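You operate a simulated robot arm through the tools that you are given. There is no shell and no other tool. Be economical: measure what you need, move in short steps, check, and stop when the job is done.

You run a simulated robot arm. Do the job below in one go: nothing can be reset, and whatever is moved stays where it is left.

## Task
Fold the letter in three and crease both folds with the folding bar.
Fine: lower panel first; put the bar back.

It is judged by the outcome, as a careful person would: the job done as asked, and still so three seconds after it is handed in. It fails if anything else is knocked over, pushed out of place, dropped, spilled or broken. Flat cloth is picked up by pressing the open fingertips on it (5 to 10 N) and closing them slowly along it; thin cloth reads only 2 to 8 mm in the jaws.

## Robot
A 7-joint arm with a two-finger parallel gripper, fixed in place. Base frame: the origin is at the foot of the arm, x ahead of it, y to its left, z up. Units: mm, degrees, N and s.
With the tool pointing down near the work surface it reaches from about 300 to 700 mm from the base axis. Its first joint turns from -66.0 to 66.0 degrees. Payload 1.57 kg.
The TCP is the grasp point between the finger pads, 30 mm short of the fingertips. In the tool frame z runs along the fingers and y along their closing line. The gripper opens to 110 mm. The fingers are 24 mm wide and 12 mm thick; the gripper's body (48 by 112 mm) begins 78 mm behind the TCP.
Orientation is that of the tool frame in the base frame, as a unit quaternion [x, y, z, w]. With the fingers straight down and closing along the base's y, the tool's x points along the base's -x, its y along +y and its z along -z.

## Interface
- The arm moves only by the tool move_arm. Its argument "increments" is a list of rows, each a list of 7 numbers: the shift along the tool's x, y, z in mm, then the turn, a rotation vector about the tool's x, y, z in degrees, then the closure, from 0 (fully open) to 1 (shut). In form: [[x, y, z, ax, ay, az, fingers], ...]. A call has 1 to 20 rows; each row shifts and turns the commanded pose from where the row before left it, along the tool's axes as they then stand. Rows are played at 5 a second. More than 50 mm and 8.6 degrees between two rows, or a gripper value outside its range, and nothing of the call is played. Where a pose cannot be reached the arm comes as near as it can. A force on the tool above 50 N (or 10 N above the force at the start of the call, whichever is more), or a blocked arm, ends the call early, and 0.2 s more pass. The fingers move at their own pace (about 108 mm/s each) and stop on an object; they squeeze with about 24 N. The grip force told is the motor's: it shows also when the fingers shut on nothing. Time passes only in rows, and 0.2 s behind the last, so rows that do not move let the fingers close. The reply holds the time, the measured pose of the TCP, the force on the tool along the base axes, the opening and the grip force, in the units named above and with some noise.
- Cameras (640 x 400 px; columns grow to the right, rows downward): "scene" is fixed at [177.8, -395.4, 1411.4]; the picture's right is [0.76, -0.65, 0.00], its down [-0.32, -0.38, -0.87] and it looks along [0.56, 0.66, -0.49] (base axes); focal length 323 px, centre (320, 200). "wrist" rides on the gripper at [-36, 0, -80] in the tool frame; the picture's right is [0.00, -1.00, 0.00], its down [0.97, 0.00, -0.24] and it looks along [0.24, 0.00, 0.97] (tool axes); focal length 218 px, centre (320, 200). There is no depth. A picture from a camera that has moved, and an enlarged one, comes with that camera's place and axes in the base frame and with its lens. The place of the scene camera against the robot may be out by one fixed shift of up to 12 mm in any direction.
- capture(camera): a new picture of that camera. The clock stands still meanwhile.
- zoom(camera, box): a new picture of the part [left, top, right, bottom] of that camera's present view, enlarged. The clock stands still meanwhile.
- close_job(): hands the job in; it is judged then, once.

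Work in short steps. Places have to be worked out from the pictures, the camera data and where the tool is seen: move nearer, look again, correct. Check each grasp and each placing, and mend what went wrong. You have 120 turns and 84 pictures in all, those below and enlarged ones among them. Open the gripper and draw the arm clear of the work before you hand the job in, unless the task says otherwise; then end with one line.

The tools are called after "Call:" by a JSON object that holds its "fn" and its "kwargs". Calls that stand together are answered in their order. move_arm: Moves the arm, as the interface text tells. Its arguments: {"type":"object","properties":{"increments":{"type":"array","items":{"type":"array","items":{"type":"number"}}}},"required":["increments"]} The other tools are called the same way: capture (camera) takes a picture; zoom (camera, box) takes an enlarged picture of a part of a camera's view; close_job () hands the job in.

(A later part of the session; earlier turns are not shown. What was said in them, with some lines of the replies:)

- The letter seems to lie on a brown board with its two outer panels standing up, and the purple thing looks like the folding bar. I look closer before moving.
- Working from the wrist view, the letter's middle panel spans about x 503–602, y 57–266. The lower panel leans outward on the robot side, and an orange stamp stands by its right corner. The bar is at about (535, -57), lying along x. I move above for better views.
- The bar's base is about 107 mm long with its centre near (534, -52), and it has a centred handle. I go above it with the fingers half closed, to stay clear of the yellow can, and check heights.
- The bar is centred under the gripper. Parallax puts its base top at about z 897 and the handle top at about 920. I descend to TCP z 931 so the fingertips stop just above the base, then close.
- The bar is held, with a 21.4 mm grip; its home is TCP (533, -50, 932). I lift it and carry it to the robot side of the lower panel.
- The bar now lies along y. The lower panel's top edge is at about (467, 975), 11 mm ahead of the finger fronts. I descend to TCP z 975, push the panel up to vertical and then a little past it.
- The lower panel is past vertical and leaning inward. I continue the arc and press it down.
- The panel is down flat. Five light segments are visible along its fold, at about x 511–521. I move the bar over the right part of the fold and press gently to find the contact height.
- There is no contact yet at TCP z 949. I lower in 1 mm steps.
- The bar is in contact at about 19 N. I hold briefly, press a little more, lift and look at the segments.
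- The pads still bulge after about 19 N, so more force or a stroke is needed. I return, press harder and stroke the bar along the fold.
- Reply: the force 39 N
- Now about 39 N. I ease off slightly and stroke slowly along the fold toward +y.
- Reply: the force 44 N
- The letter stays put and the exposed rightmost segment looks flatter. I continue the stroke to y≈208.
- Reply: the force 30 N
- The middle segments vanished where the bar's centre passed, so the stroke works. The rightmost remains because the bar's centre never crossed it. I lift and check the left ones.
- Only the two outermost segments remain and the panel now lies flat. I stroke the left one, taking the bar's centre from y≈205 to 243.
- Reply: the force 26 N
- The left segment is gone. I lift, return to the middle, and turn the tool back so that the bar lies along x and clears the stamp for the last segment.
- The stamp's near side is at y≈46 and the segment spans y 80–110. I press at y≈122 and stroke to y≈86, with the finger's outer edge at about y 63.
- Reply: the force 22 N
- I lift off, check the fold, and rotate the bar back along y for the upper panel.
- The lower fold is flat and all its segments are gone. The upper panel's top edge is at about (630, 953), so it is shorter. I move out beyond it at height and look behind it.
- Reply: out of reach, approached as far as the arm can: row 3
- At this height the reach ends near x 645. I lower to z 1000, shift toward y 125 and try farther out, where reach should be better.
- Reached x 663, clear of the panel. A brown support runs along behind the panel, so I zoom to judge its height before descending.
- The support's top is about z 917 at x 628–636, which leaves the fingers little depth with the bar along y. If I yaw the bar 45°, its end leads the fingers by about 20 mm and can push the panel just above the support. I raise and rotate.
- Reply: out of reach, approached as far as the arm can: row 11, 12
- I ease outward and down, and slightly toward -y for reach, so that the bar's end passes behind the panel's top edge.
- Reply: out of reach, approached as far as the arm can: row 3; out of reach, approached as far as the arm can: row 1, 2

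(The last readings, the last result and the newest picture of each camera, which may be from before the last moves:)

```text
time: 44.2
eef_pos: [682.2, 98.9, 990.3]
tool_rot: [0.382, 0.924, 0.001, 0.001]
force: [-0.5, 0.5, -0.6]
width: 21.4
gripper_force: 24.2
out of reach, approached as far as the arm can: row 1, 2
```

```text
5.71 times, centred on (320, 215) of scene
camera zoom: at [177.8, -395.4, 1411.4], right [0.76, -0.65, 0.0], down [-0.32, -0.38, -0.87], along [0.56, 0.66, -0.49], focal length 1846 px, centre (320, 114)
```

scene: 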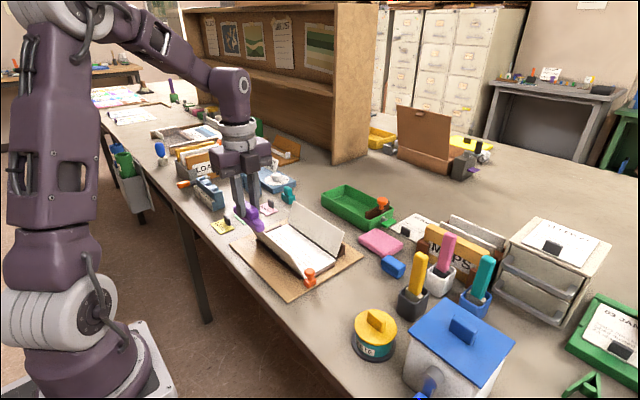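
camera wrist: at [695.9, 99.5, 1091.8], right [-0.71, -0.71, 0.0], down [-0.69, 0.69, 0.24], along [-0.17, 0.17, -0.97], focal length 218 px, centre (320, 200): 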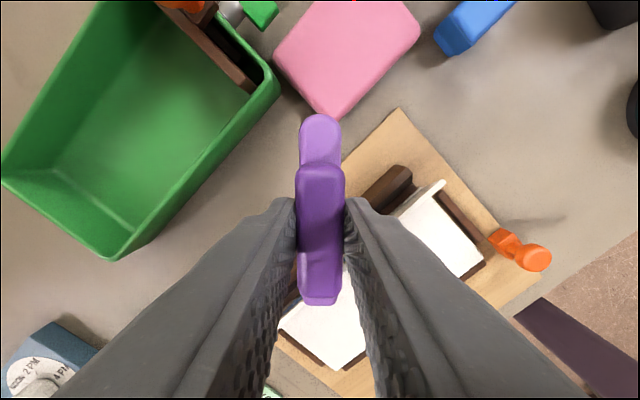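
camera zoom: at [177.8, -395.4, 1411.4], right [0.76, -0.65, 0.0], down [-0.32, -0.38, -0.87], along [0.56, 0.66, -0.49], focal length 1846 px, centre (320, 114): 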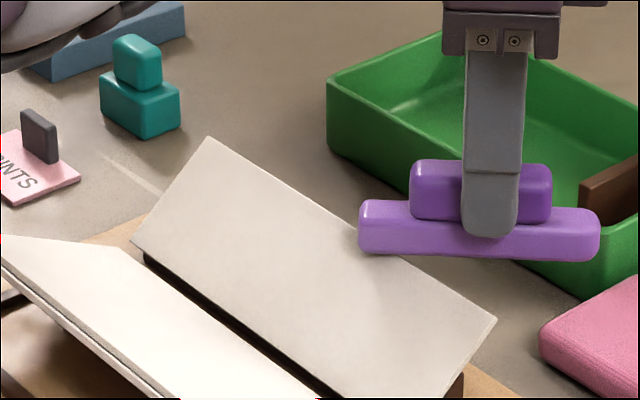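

The panel tilted outward slightly: the bar's end is on its inner side. I raise straight up at once and look.

Call:
{"fn": "move_arm", "kwargs": {"increments": [[2, -2, -5, 0, 0, 0, 1], [2, -2, -12, 0, 0, 0, 1], [2, -2, -12, 0, 0, 0, 1], [2, -2, -12, 0, 0, 0, 1], [0, 0, 0, 0, 0, 0, 1]]}}

Call:
{"fn": "zoom", "kwargs": {"camera": "scene", "box": [220, 170, 380, 290]}}

Call:
{"fn": "capture", "kwargs": {"camera": "wrist"}}

```text
time: 45.4
eef_pos: [671.7, 98.3, 1031.0]
tool_rot: [0.383, 0.924, -0.001, 0.001]
force: [-0.8, -1.1, -1.3]
width: 21.2
gripper_force: 24.1
```

```text
3.33 times, centred on (300, 230) of scene
camera zoom: at [177.8, -395.4, 1411.4], right [0.76, -0.65, 0.0], down [-0.32, -0.38, -0.87], along [0.56, 0.66, -0.49], focal length 1077 px, centre (387, 100)
```

zoom: 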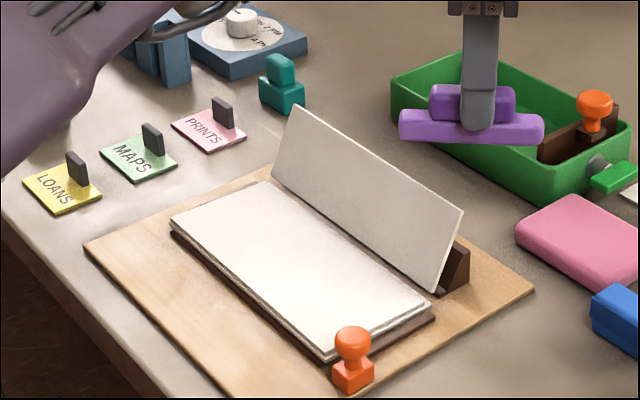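

```text
41 pictures are left
camera wrist: at [699.0, 74.4, 1111.3], right [-0.71, -0.71, 0.0], down [-0.69, 0.69, 0.24], along [-0.17, 0.17, -0.97], focal length 218 px, centre (320, 200)
```

wrist: 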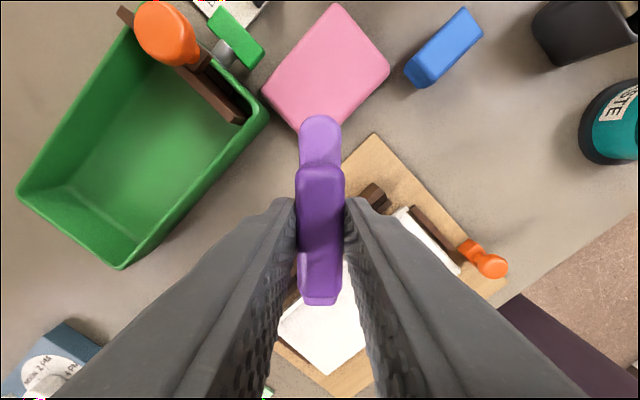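

The panel sprang back. I move away and take an overhead look to re-measure the upper panel and check that the letter hasn't shifted.

Call:
{"fn": "move_arm", "kwargs": {"increments": [[0, 0, -30, 0, 0, 0, 1], [20, -30, 0, 0, 0, 0, 1], [20, -30, 0, 0, 0, 0, 1], [15, -30, 0, 0, 0, 0, 1], [0, 0, 0, 0, 0, 0, 1]]}}

Call:
{"fn": "capture", "kwargs": {"camera": "wrist"}}

```text
time: 46.6
eef_pos: [561.5, 72.1, 1050.5]
tool_rot: [0.383, 0.924, 0.0, 0.0]
force: [0.2, -0.9, -0.9]
width: 21.8
gripper_force: 23.5
out of reach, approached as far as the arm can: row 1
```

```text
40 pictures are left
camera wrist: at [589.2, 47.7, 1131.3], right [-0.71, -0.71, 0.0], down [-0.69, 0.69, 0.24], along [-0.17, 0.17, -0.97], focal length 218 px, centre (320, 200)
```

wrist: 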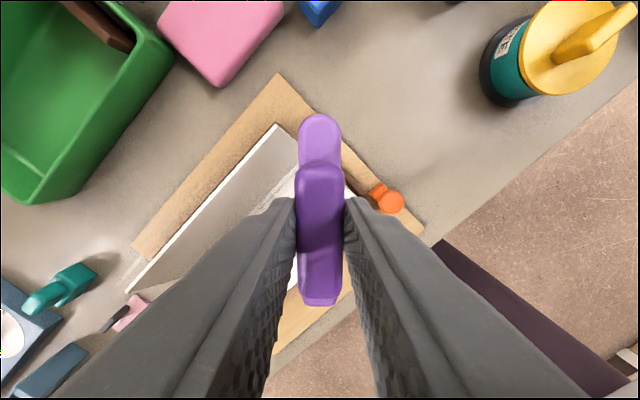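

The panel's top edge is at (624.5, 952.5), with the letter unmoved. The leading end of the bar is squarish, so its lead is about 46 mm and I need the centre at x≥675 before dropping. I go back out, higher first.

Call:
{"fn": "move_arm", "kwargs": {"increments": [[-20, 31, 0, 0, 0, 0, 1], [-20, 31, 8, 0, 0, 0, 1], [-20, 31, 14, 0, 0, 0, 1], [-1, 1, 10, 0, 0, 0, 1], [-2, 2, 8, 0, 0, 0, 1], [-2, 2, 2, 0, 0, 0, 1], [0, 0, 0, 0, 0, 0, 1]]}}

```text
time: 48.2
eef_pos: [678.7, 95.9, 1007.9]
tool_rot: [0.383, 0.924, 0.0, 0.001]
force: [0.4, -0.6, 0.0]
width: 21.2
gripper_force: 24.3
```

The leading end is now at x≈632.7, about 8 mm beyond the edge. I lower to TCP z 977.

Call:
{"fn": "move_arm", "kwargs": {"increments": [[-1, 1, 8, 0, 0, 0, 1], [0, 0, 8, 0, 0, 0, 1], [0, 0, 8, 0, 0, 0, 1], [0, 0, 7, 0, 0, 0, 1], [0, 0, 0, 0, 0, 0, 1]]}}

Call:
{"fn": "zoom", "kwargs": {"camera": "scene", "box": [250, 180, 370, 260]}}

```text
time: 49.4
eef_pos: [679.2, 94.5, 978.7]
tool_rot: [0.382, 0.924, 0.0, 0.001]
force: [0.3, -0.5, -1.2]
width: 21.5
gripper_force: 24.2
```

```text
5.00 times, centred on (310, 220) of scene
camera zoom: at [177.8, -395.4, 1411.4], right [0.76, -0.65, 0.0], down [-0.32, -0.38, -0.87], along [0.56, 0.66, -0.49], focal length 1615 px, centre (370, 100)
```

zoom: 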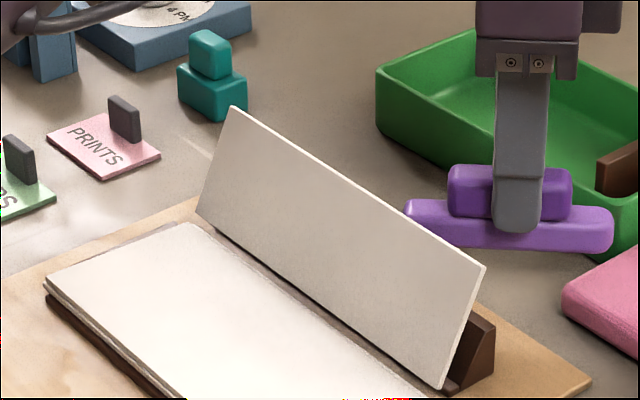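

The bar's end is now behind the panel. I push toward -x by 40 mm.

Call:
{"fn": "move_arm", "kwargs": {"increments": [[5.7, -5.7, 0, 0, 0, 0, 1], [5.7, -5.7, 0, 0, 0, 0, 1], [5.7, -5.7, 0, 0, 0, 0, 1], [5.7, -5.7, 0, 0, 0, 0, 1], [5.7, -5.7, 0, 0, 0, 0, 1], [0, 0, 0, 0, 0, 0, 1]]}}

Call:
{"fn": "zoom", "kwargs": {"camera": "scene", "box": [220, 170, 380, 290]}}

```text
time: 50.8
eef_pos: [638.7, 95.8, 977.9]
tool_rot: [0.382, 0.924, 0.0, 0.001]
force: [-0.3, 0.1, -0.2]
width: 21.2
gripper_force: 24.1
```

```text
3.33 times, centred on (300, 230) of scene
camera zoom: at [177.8, -395.4, 1411.4], right [0.76, -0.65, 0.0], down [-0.32, -0.38, -0.87], along [0.56, 0.66, -0.49], focal length 1077 px, centre (387, 100)
```

zoom: 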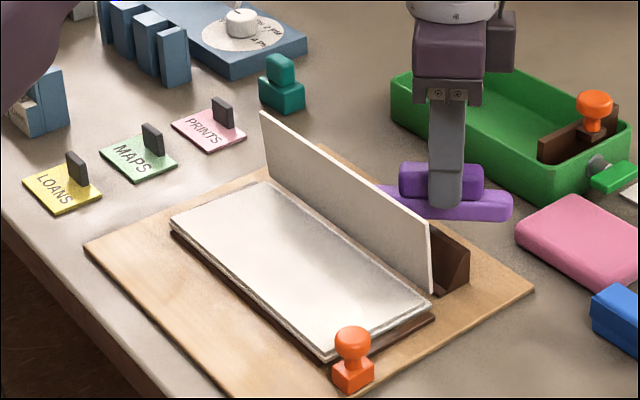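

The panel has just passed vertical. I continue across at the same height, drifting toward the letter's centre, so the panel folds under the bar.

Call:
{"fn": "move_arm", "kwargs": {"increments": [[9.9, -4.3, 0, 0, 0, 0, 1], [9.9, -4.3, 0, 0, 0, 0, 1], [9.9, -4.3, 0, 0, 0, 0, 1], [9.9, -4.3, 0, 0, 0, 0, 1], [9.9, -4.3, 0, 0, 0, 0, 1], [9.9, -4.3, 0, 0, 0, 0, 1], [9.9, -4.3, 0, 0, 0, 0, 1], [0, 0, 0, 0, 0, 0, 1]]}}

Call:
{"fn": "zoom", "kwargs": {"camera": "scene", "box": [220, 170, 380, 290]}}

```text
time: 52.6
eef_pos: [569.8, 122.7, 977.7]
tool_rot: [0.382, 0.924, -0.001, 0.0]
force: [-0.6, 0.0, -0.7]
width: 21.5
gripper_force: 23.7
```

```text
3.33 times, centred on (300, 230) of scene
camera zoom: at [177.8, -395.4, 1411.4], right [0.76, -0.65, 0.0], down [-0.32, -0.38, -0.87], along [0.56, 0.66, -0.49], focal length 1077 px, centre (387, 100)
```

zoom: 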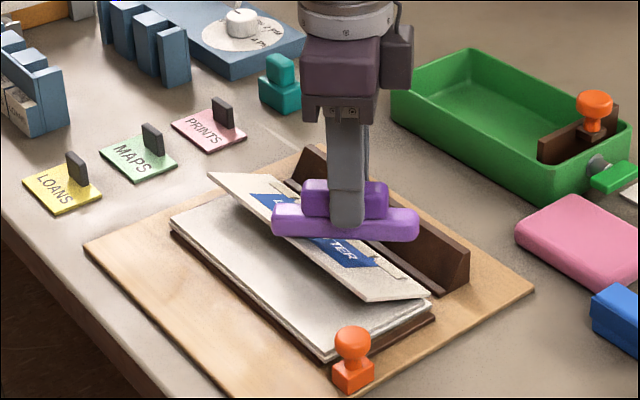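

The panel lies about 30° up under the bar, showing the letterhead. I shift a bit further and lower to hold it down.

Call:
{"fn": "move_arm", "kwargs": {"increments": [[9.9, -4.3, 0, 0, 0, 0, 1], [9.9, 1, 4, 0, 0, 0, 1], [0, 0, 8, 0, 0, 0, 1], [0, 0, 8, 0, 0, 0, 1], [0, 0, 6, 0, 0, 0, 1], [0, 0, 0, 0, 0, 0, 1]]}}

Call:
{"fn": "zoom", "kwargs": {"camera": "scene", "box": [220, 170, 380, 290]}}

Call:
{"fn": "capture", "kwargs": {"camera": "wrist"}}

```text
time: 54.0
eef_pos: [552.7, 133.9, 952.3]
tool_rot: [0.383, 0.924, 0.001, 0.0]
force: [-1.9, -1.9, 9.7]
width: 21.0
gripper_force: 23.7
```

```text
3.33 times, centred on (300, 230) of scene
camera zoom: at [177.6, -395.5, 1411.4], right [0.76, -0.65, 0.0], down [-0.32, -0.38, -0.87], along [0.56, 0.66, -0.49], focal length 1077 px, centre (387, 100)
```

zoom: 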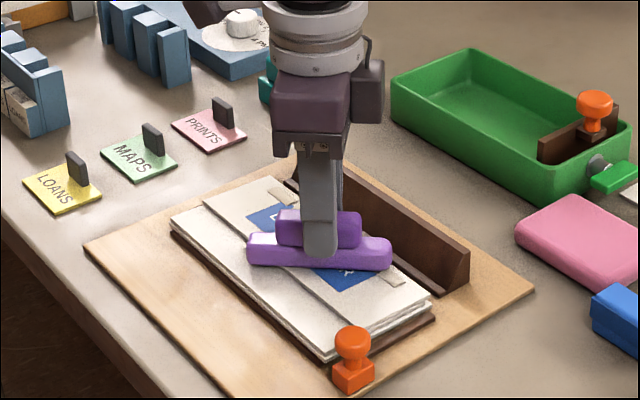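

```text
35 pictures are left
camera wrist: at [579.0, 110.6, 1032.3], right [-0.71, -0.71, 0.0], down [-0.69, 0.69, 0.24], along [-0.17, 0.17, -0.97], focal length 218 px, centre (320, 200)
```

wrist: 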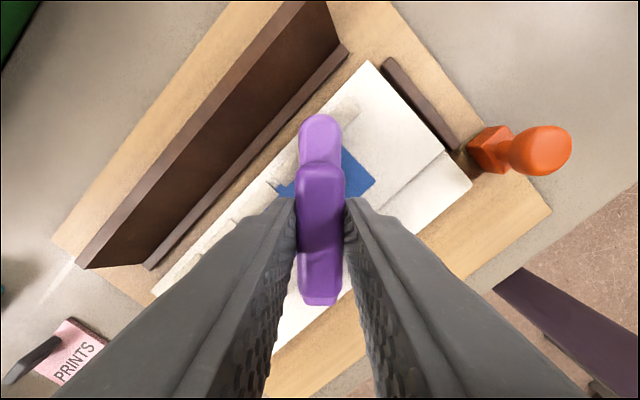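

The panel is held at about 10 N. The letter has slid roughly 8 mm toward -x, probably when the panel was nudged; it now spans x 495–592, so its pads should be near x≈580. I rotate the bar back along y and move over the upper fold.

Call:
{"fn": "move_arm", "kwargs": {"increments": [[0, 0, -3, 0, 0, 7.5, 1], [0, 0, 0, 0, 0, 7.5, 1], [0, 0, 0, 0, 0, 7.5, 1], [0, 0, 0, 0, 0, 7.5, 1], [0, 0, 0, 0, 0, 7.5, 1], [0, 0, 0, 0, 0, 7.5, 1], [0, 0, 0, 0, 0, 0, 1]]}}

Call:
{"fn": "capture", "kwargs": {"camera": "wrist"}}

Call:
{"fn": "zoom", "kwargs": {"camera": "scene", "box": [220, 190, 360, 290]}}

```text
time: 55.6
eef_pos: [553.1, 134.4, 953.9]
tool_rot: [0.708, 0.706, -0.001, 0.0]
force: [-0.2, -0.4, 0.2]
width: 21.3
gripper_force: 24.3
```

```text
34 pictures are left
camera wrist: at [553.9, 100.0, 1034.6], right [-1.0, 0.0, 0.0], down [0.0, 0.97, 0.24], along [0.0, 0.24, -0.97], focal length 218 px, centre (320, 200)
```

wrist: 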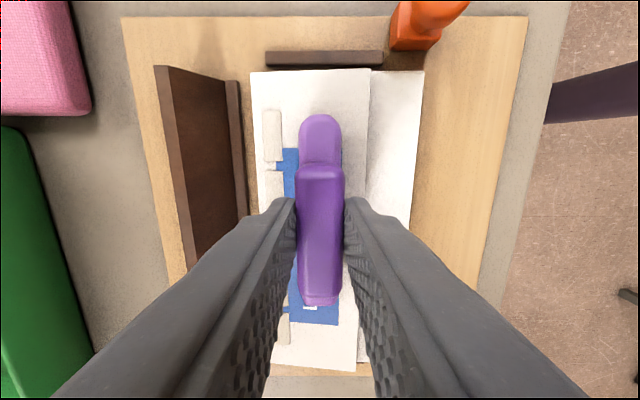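

```text
4.00 times, centred on (290, 240) of scene
camera zoom: at [177.8, -395.4, 1411.4], right [0.76, -0.65, 0.0], down [-0.32, -0.38, -0.87], along [0.56, 0.66, -0.49], focal length 1292 px, centre (440, 40)
```

zoom: 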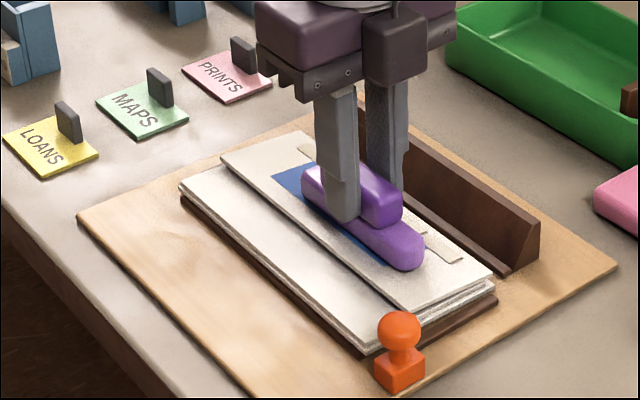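

The pads are centred near x 582 and the fold edge near 592. I move the bar to x≈581 and press down onto the fold.

Call:
{"fn": "move_arm", "kwargs": {"increments": [[0, 14, 0, 0, 0, 0, 1], [0, 14, 0, 0, 0, 0, 1], [0, 0, 3, 0, 0, 0, 1], [0, 0, 2, 0, 0, 0, 1], [0, 0, 1, 0, 0, 0, 1], [0, 0, 0, 0, 0, 0, 1]]}}

```text
time: 57.0
eef_pos: [581.3, 134.1, 948.8]
tool_rot: [0.707, 0.707, 0.001, 0.001]
force: [0.3, 0.8, 19.0]
width: 21.4
gripper_force: 23.8
```

Call:
{"fn": "move_arm", "kwargs": {"increments": [[0, 0, 1, 0, 0, 0, 1], [0, 0, 0.7, 0, 0, 0, 1], [0, 0, 0, 0, 0, 0, 1]]}}

```text
time: 57.9
eef_pos: [581.5, 134.5, 950.6]
tool_rot: [0.706, 0.708, 0.002, 0.002]
force: [-1.9, 0.3, 12.6]
width: 21.2
gripper_force: 24.5
stopped in row 3: the force on the tool passed its limit (the readings are from after the stop); the commanded pose is now the measured one
```

The press spiked and stopped, with about 12 N remaining. I add a little and stroke toward +y.

Call:
{"fn": "move_arm", "kwargs": {"increments": [[0, 0, 0.7, 0, 0, 0, 1], [0, 0, 0.5, 0, 0, 0, 1], [0, 0, 0, 0, 0, 0, 1]]}}

```text
time: 58.7
eef_pos: [582.9, 135.9, 949.9]
tool_rot: [0.707, 0.707, 0.004, 0.002]
force: [-2.7, -0.4, 44.1]
width: 21.4
gripper_force: 24.1
```

Now 44 N. I ease off slightly and stroke to y≈243.

Call:
{"fn": "move_arm", "kwargs": {"increments": [[0, 0, -0.6, 0, 0, 0, 1], [7, 0, 0, 0, 0, 0, 1], [7, 0, 0, 0, 0, 0, 1], [7, 0, 0, 0, 0, 0, 1], [7, 0, 0, 0, 0, 0, 1], [7, 0, 0, 0, 0, 0, 1], [7, 0, 0, 0, 0, 0, 1], [7, 0, 0, 0, 0, 0, 1], [7, 0, 0, 0, 0, 0, 1], [7, 0, 0, 0, 0, 0, 1], [7, 0, 0, 0, 0, 0, 1], [7, 0, 0, 0, 0, 0, 1], [7, 0, 0, 0, 0, 0, 1], [7, 0, 0, 0, 0, 0, 1], [7, 0, 0, 0, 0, 0, 1], [7, 0, 0, 0, 0, 0, 1], [0, 0, 0, 0, 0, 0, 1]]}}

Call:
{"fn": "zoom", "kwargs": {"camera": "scene", "box": [220, 190, 360, 290]}}

```text
time: 62.3
eef_pos: [582.0, 239.0, 948.7]
tool_rot: [0.707, 0.708, 0.002, 0.002]
force: [2.1, -11.1, 36.2]
width: 21.2
gripper_force: 24.0
```

```text
4.00 times, centred on (290, 240) of scene
camera zoom: at [177.1, -396.0, 1411.3], right [0.76, -0.65, 0.0], down [-0.32, -0.38, -0.87], along [0.56, 0.66, -0.49], focal length 1292 px, centre (440, 40)
```

zoom: 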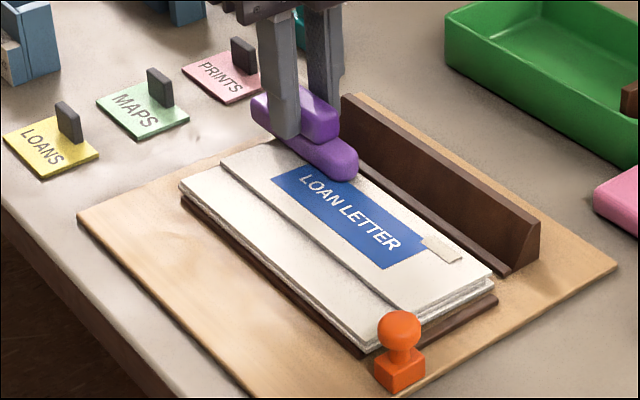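

Only the rightmost segment remains. I lift, return to y≈127, press and stroke to y≈86; the stamp is well away at this x.

Call:
{"fn": "move_arm", "kwargs": {"increments": [[0, 0, -8, 0, 0, 0, 1], [-37, 0, 0, 0, 0, 0, 1], [-37, 0, 0, 0, 0, 0, 1], [-38, 0, 0, 0, 0, 0, 1], [0, 0, 5, 0, 0, 0, 1], [0, 0, 2, 0, 0, 0, 1], [0, 0, 0.8, 0, 0, 0, 1], [-6, 0, 0, 0, 0, 0, 1], [-6, 0, 0, 0, 0, 0, 1], [-6, 0, 0, 0, 0, 0, 1], [-6, 0, 0, 0, 0, 0, 1], [-6, 0, 0, 0, 0, 0, 1], [-6, 0, 0, 0, 0, 0, 1], [-5, 0, 0, 0, 0, 0, 1], [0, 0, 0, 0, 0, 0, 1]]}}

Call:
{"fn": "zoom", "kwargs": {"camera": "scene", "box": [220, 190, 360, 290]}}

```text
time: 65.5
eef_pos: [580.8, 86.9, 949.0]
tool_rot: [0.707, 0.707, 0.002, 0.001]
force: [1.2, 11.6, 38.8]
width: 21.2
gripper_force: 23.5
```

```text
4.00 times, centred on (290, 240) of scene
camera zoom: at [177.1, -395.2, 1411.5], right [0.76, -0.65, 0.0], down [-0.32, -0.38, -0.87], along [0.56, 0.66, -0.49], focal length 1292 px, centre (440, 40)
```

zoom: 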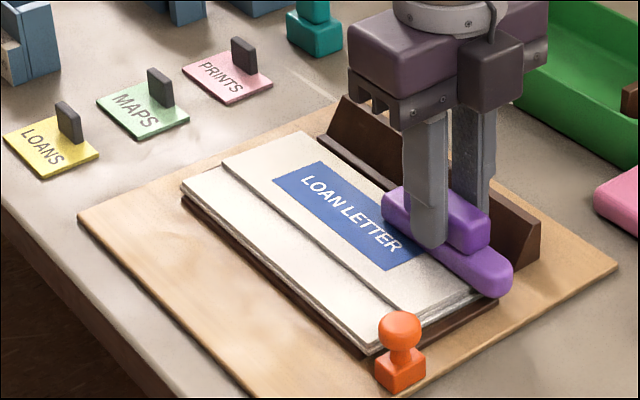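

I lift away and inspect the folded letter.

Call:
{"fn": "move_arm", "kwargs": {"increments": [[0, 0, -10, 0, 0, 0, 1], [0, 0, -45, 0, 0, 0, 1], [0, 0, -45, 0, 0, 0, 1], [-25, -30, 0, 0, 0, 0, 1], [-25, -30, 0, 0, 0, 0, 1], [0, 0, 0, 0, 0, 0, 1]]}}

Call:
{"fn": "zoom", "kwargs": {"camera": "scene", "box": [220, 190, 360, 290]}}

Call:
{"fn": "capture", "kwargs": {"camera": "wrist"}}

```text
time: 66.9
eef_pos: [519.1, 37.1, 1048.2]
tool_rot: [0.707, 0.708, 0.002, 0.0]
force: [0.2, -0.1, 0.0]
width: 21.2
gripper_force: 23.9
```

```text
4.00 times, centred on (290, 240) of scene
camera zoom: at [177.8, -395.4, 1411.4], right [0.76, -0.65, 0.0], down [-0.32, -0.38, -0.87], along [0.56, 0.66, -0.49], focal length 1292 px, centre (440, 40)
```

zoom: 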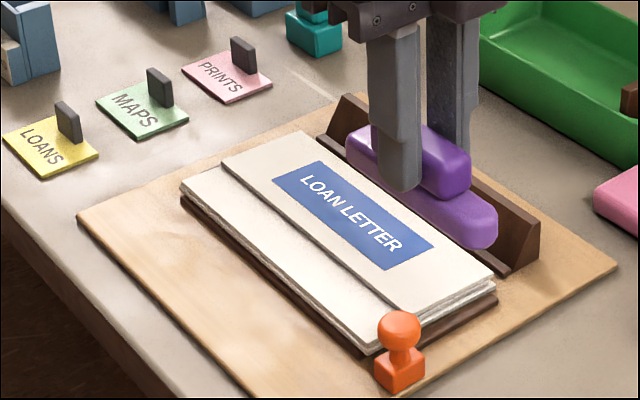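

```text
29 pictures are left
camera wrist: at [521.2, 1.6, 1127.8], right [-1.0, 0.0, 0.0], down [0.0, 0.97, 0.24], along [0.0, 0.24, -0.97], focal length 218 px, centre (320, 200)
```

wrist: 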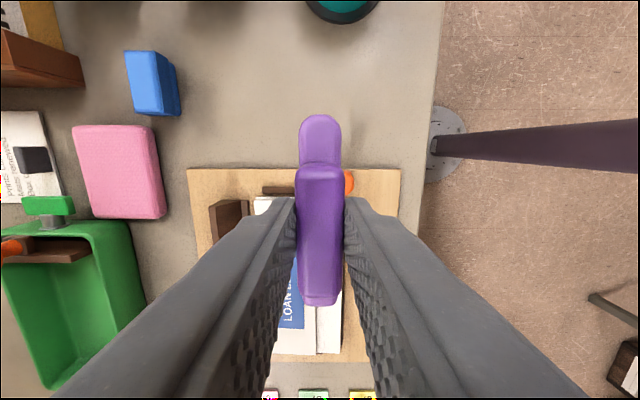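

Both folds are flat and all the segments are gone. Next I turn the bar back to its original heading and carry it above its home spot.

Call:
{"fn": "move_arm", "kwargs": {"increments": [[0, 0, 0, 0, 0, -8.182, 1], [0, 0, 0, 0, 0, -8.182, 1], [0, 0, 0, 0, 0, -8.182, 1], [0, 0, 0, 0, 0, -8.182, 1], [0, 0, 0, 0, 0, -8.182, 1], [0, 0, 0, 0, 0, -8.182, 1], [0, 0, 0, 0, 0, -8.182, 1], [0, 0, 0, 0, 0, -8.182, 1], [0, 0, 0, 0, 0, -8.182, 1], [0, 0, 0, 0, 0, -8.182, 1], [0, 0, 0, 0, 0, -8.18, 1], [-5, -29, 0, 0, 0, 0, 1], [-5, -29, 0, 0, 0, 0, 1], [-4, -29, 0, 0, 0, 0, 1], [0, 0, 0, 0, 0, 0, 1]]}}

```text
time: 70.1
eef_pos: [534.5, -50.3, 1048.3]
tool_rot: [-0.002, 1.0, 0.001, 0.001]
force: [0.2, 0.1, 0.2]
width: 21.4
gripper_force: 24.0
```

I lower the bar to its home spot.

Call:
{"fn": "move_arm", "kwargs": {"increments": [[1, 0, 40, 0, 0, 0, 1], [0, 0, 40, 0, 0, 0, 1], [0, 0, 22, 0, 0, 0, 1], [0, 0, 8, 0, 0, 0, 1], [0, 0, 3, 0, 0, 0, 1], [0, 0, 2, 0, 0, 0, 1], [0, 0, 0, 0, 0, 0, 1]]}}

Call:
{"fn": "zoom", "kwargs": {"camera": "scene", "box": [270, 220, 430, 330]}}

```text
time: 71.7
eef_pos: [534.2, -50.5, 932.8]
tool_rot: [0.0, 1.0, 0.002, 0.002]
force: [0.0, 0.4, -0.9]
width: 21.4
gripper_force: 23.5
```

```text
3.64 times, centred on (350, 275) of scene
camera zoom: at [177.8, -395.4, 1411.4], right [0.76, -0.65, 0.0], down [-0.32, -0.38, -0.87], along [0.56, 0.66, -0.49], focal length 1174 px, centre (211, -73)
```

zoom: 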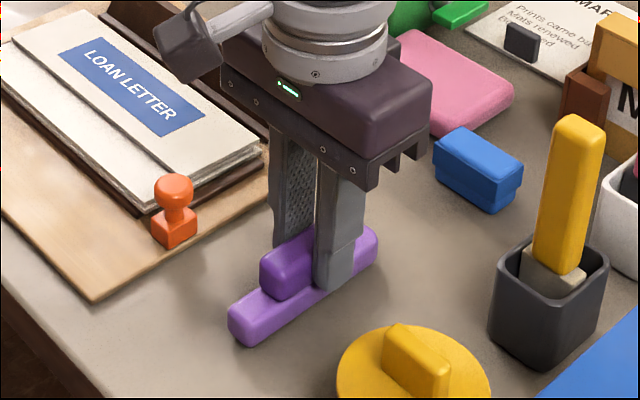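

The bar is within about 1 mm of the original picture. I settle until contact, then open slightly (the can is close) and withdraw upward.

Call:
{"fn": "move_arm", "kwargs": {"increments": [[0.5, 0, 0.7, 0, 0, 0, 1], [0, 0, 0.7, 0, 0, 0, 1], [0, 0, 0.5, 0, 0, 0, 1], [0, 0, 0, 0, 0, 0, 1]]}}

Call:
{"fn": "move_arm", "kwargs": {"increments": [[0, 0, 0, 0, 0, 0, 0.7], [0, 0, 0, 0, 0, 0, 0.62], [0, 0, 0, 0, 0, 0, 0.62], [0, 0, -20, 0, 0, 0, 0.62], [0, 0, -40, 0, 0, 0, 0.62], [0, 0, -45, 0, 0, 0, 0.62], [0, 0, -45, 0, 0, 0, 0.62], [30, 30, -20, 0, 0, 0, 0.62], [0, 0, 0, 0, 0, 0, 0.62]]}}

Call:
{"fn": "capture", "kwargs": {"camera": "wrist"}}

Call:
{"fn": "capture", "kwargs": {"camera": "scene"}}

```text
time: 72.7
eef_pos: [533.5, -50.1, 930.2]
tool_rot: [-0.001, 1.0, 0.002, 0.002]
force: [-0.4, 1.1, -1.1]
width: 21.2
gripper_force: 23.5
```

```text
time: 74.7
eef_pos: [503.3, -20.7, 1100.6]
tool_rot: [0.0, 1.0, 0.001, 0.003]
force: [0.6, 0.4, 0.6]
width: 41.8
gripper_force: 0.1
```

```text
27 pictures are left
camera wrist: at [540.8, -19.7, 1180.6], right [0.0, -1.0, 0.0], down [-0.97, 0.0, 0.24], along [-0.24, 0.0, -0.97], focal length 218 px, centre (320, 200)
```

wrist: 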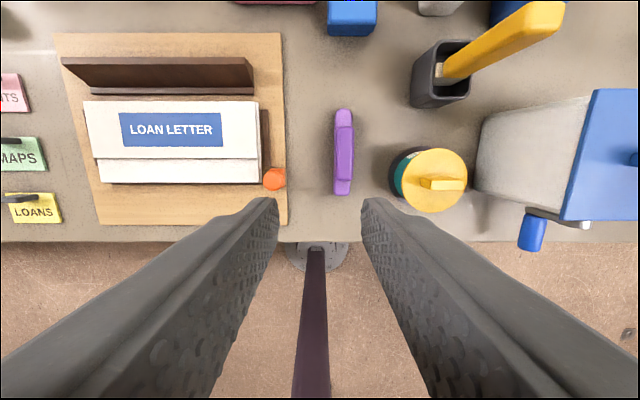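

```text
26 pictures are left
```

scene: 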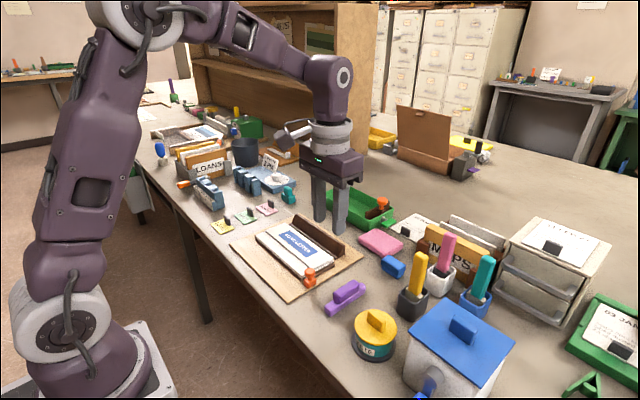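

The bar is back in place and everything else is standing. I zoom in on the letter and the bar as a last check.

Call:
{"fn": "zoom", "kwargs": {"camera": "wrist", "box": [40, 20, 380, 230]}}

Call:
{"fn": "zoom", "kwargs": {"camera": "scene", "box": [220, 195, 380, 325]}}

```text
1.88 times, centred on (210, 125) of wrist
camera zoom: at [540.8, -19.7, 1180.6], right [0.0, -1.0, 0.0], down [-0.97, 0.0, 0.24], along [-0.24, 0.0, -0.97], focal length 411 px, centre (527, 341)
```

zoom: 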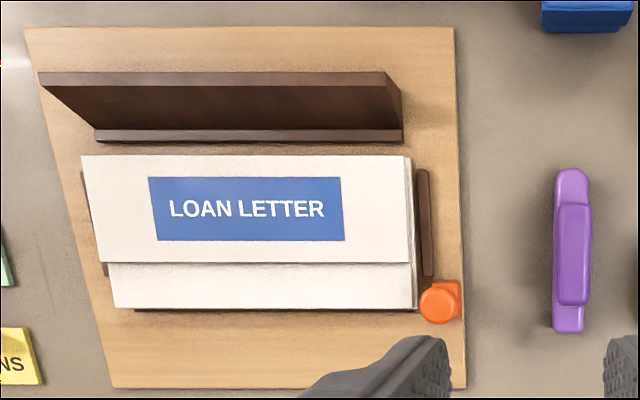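

```text
3.08 times, centred on (300, 260) of scene
camera zoom: at [177.8, -395.4, 1411.4], right [0.76, -0.65, 0.0], down [-0.32, -0.38, -0.87], along [0.56, 0.66, -0.49], focal length 994 px, centre (382, 15)
```

zoom: 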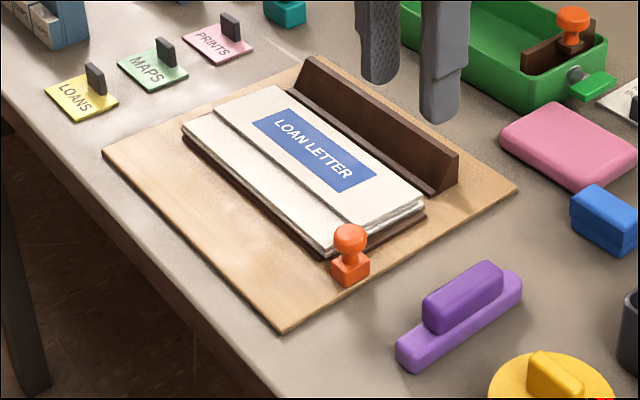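

The letter lies flat and folded on its board, both folds stay shut, and the bar is back on its spot with the gripper open and clear. I hand the job in.

Call:
{"fn": "close_job", "kwargs": {}}

```text
The job is handed in.
```

The letter is folded in three, lower panel first. Both folds are creased with the bar and lie flat, and the bar is back within about 1 mm of its spot. The letter slid roughly 8 mm toward the robot on its board, probably when I nudged the upper panel outward by mistake; I left it there, and nothing else looks moved.
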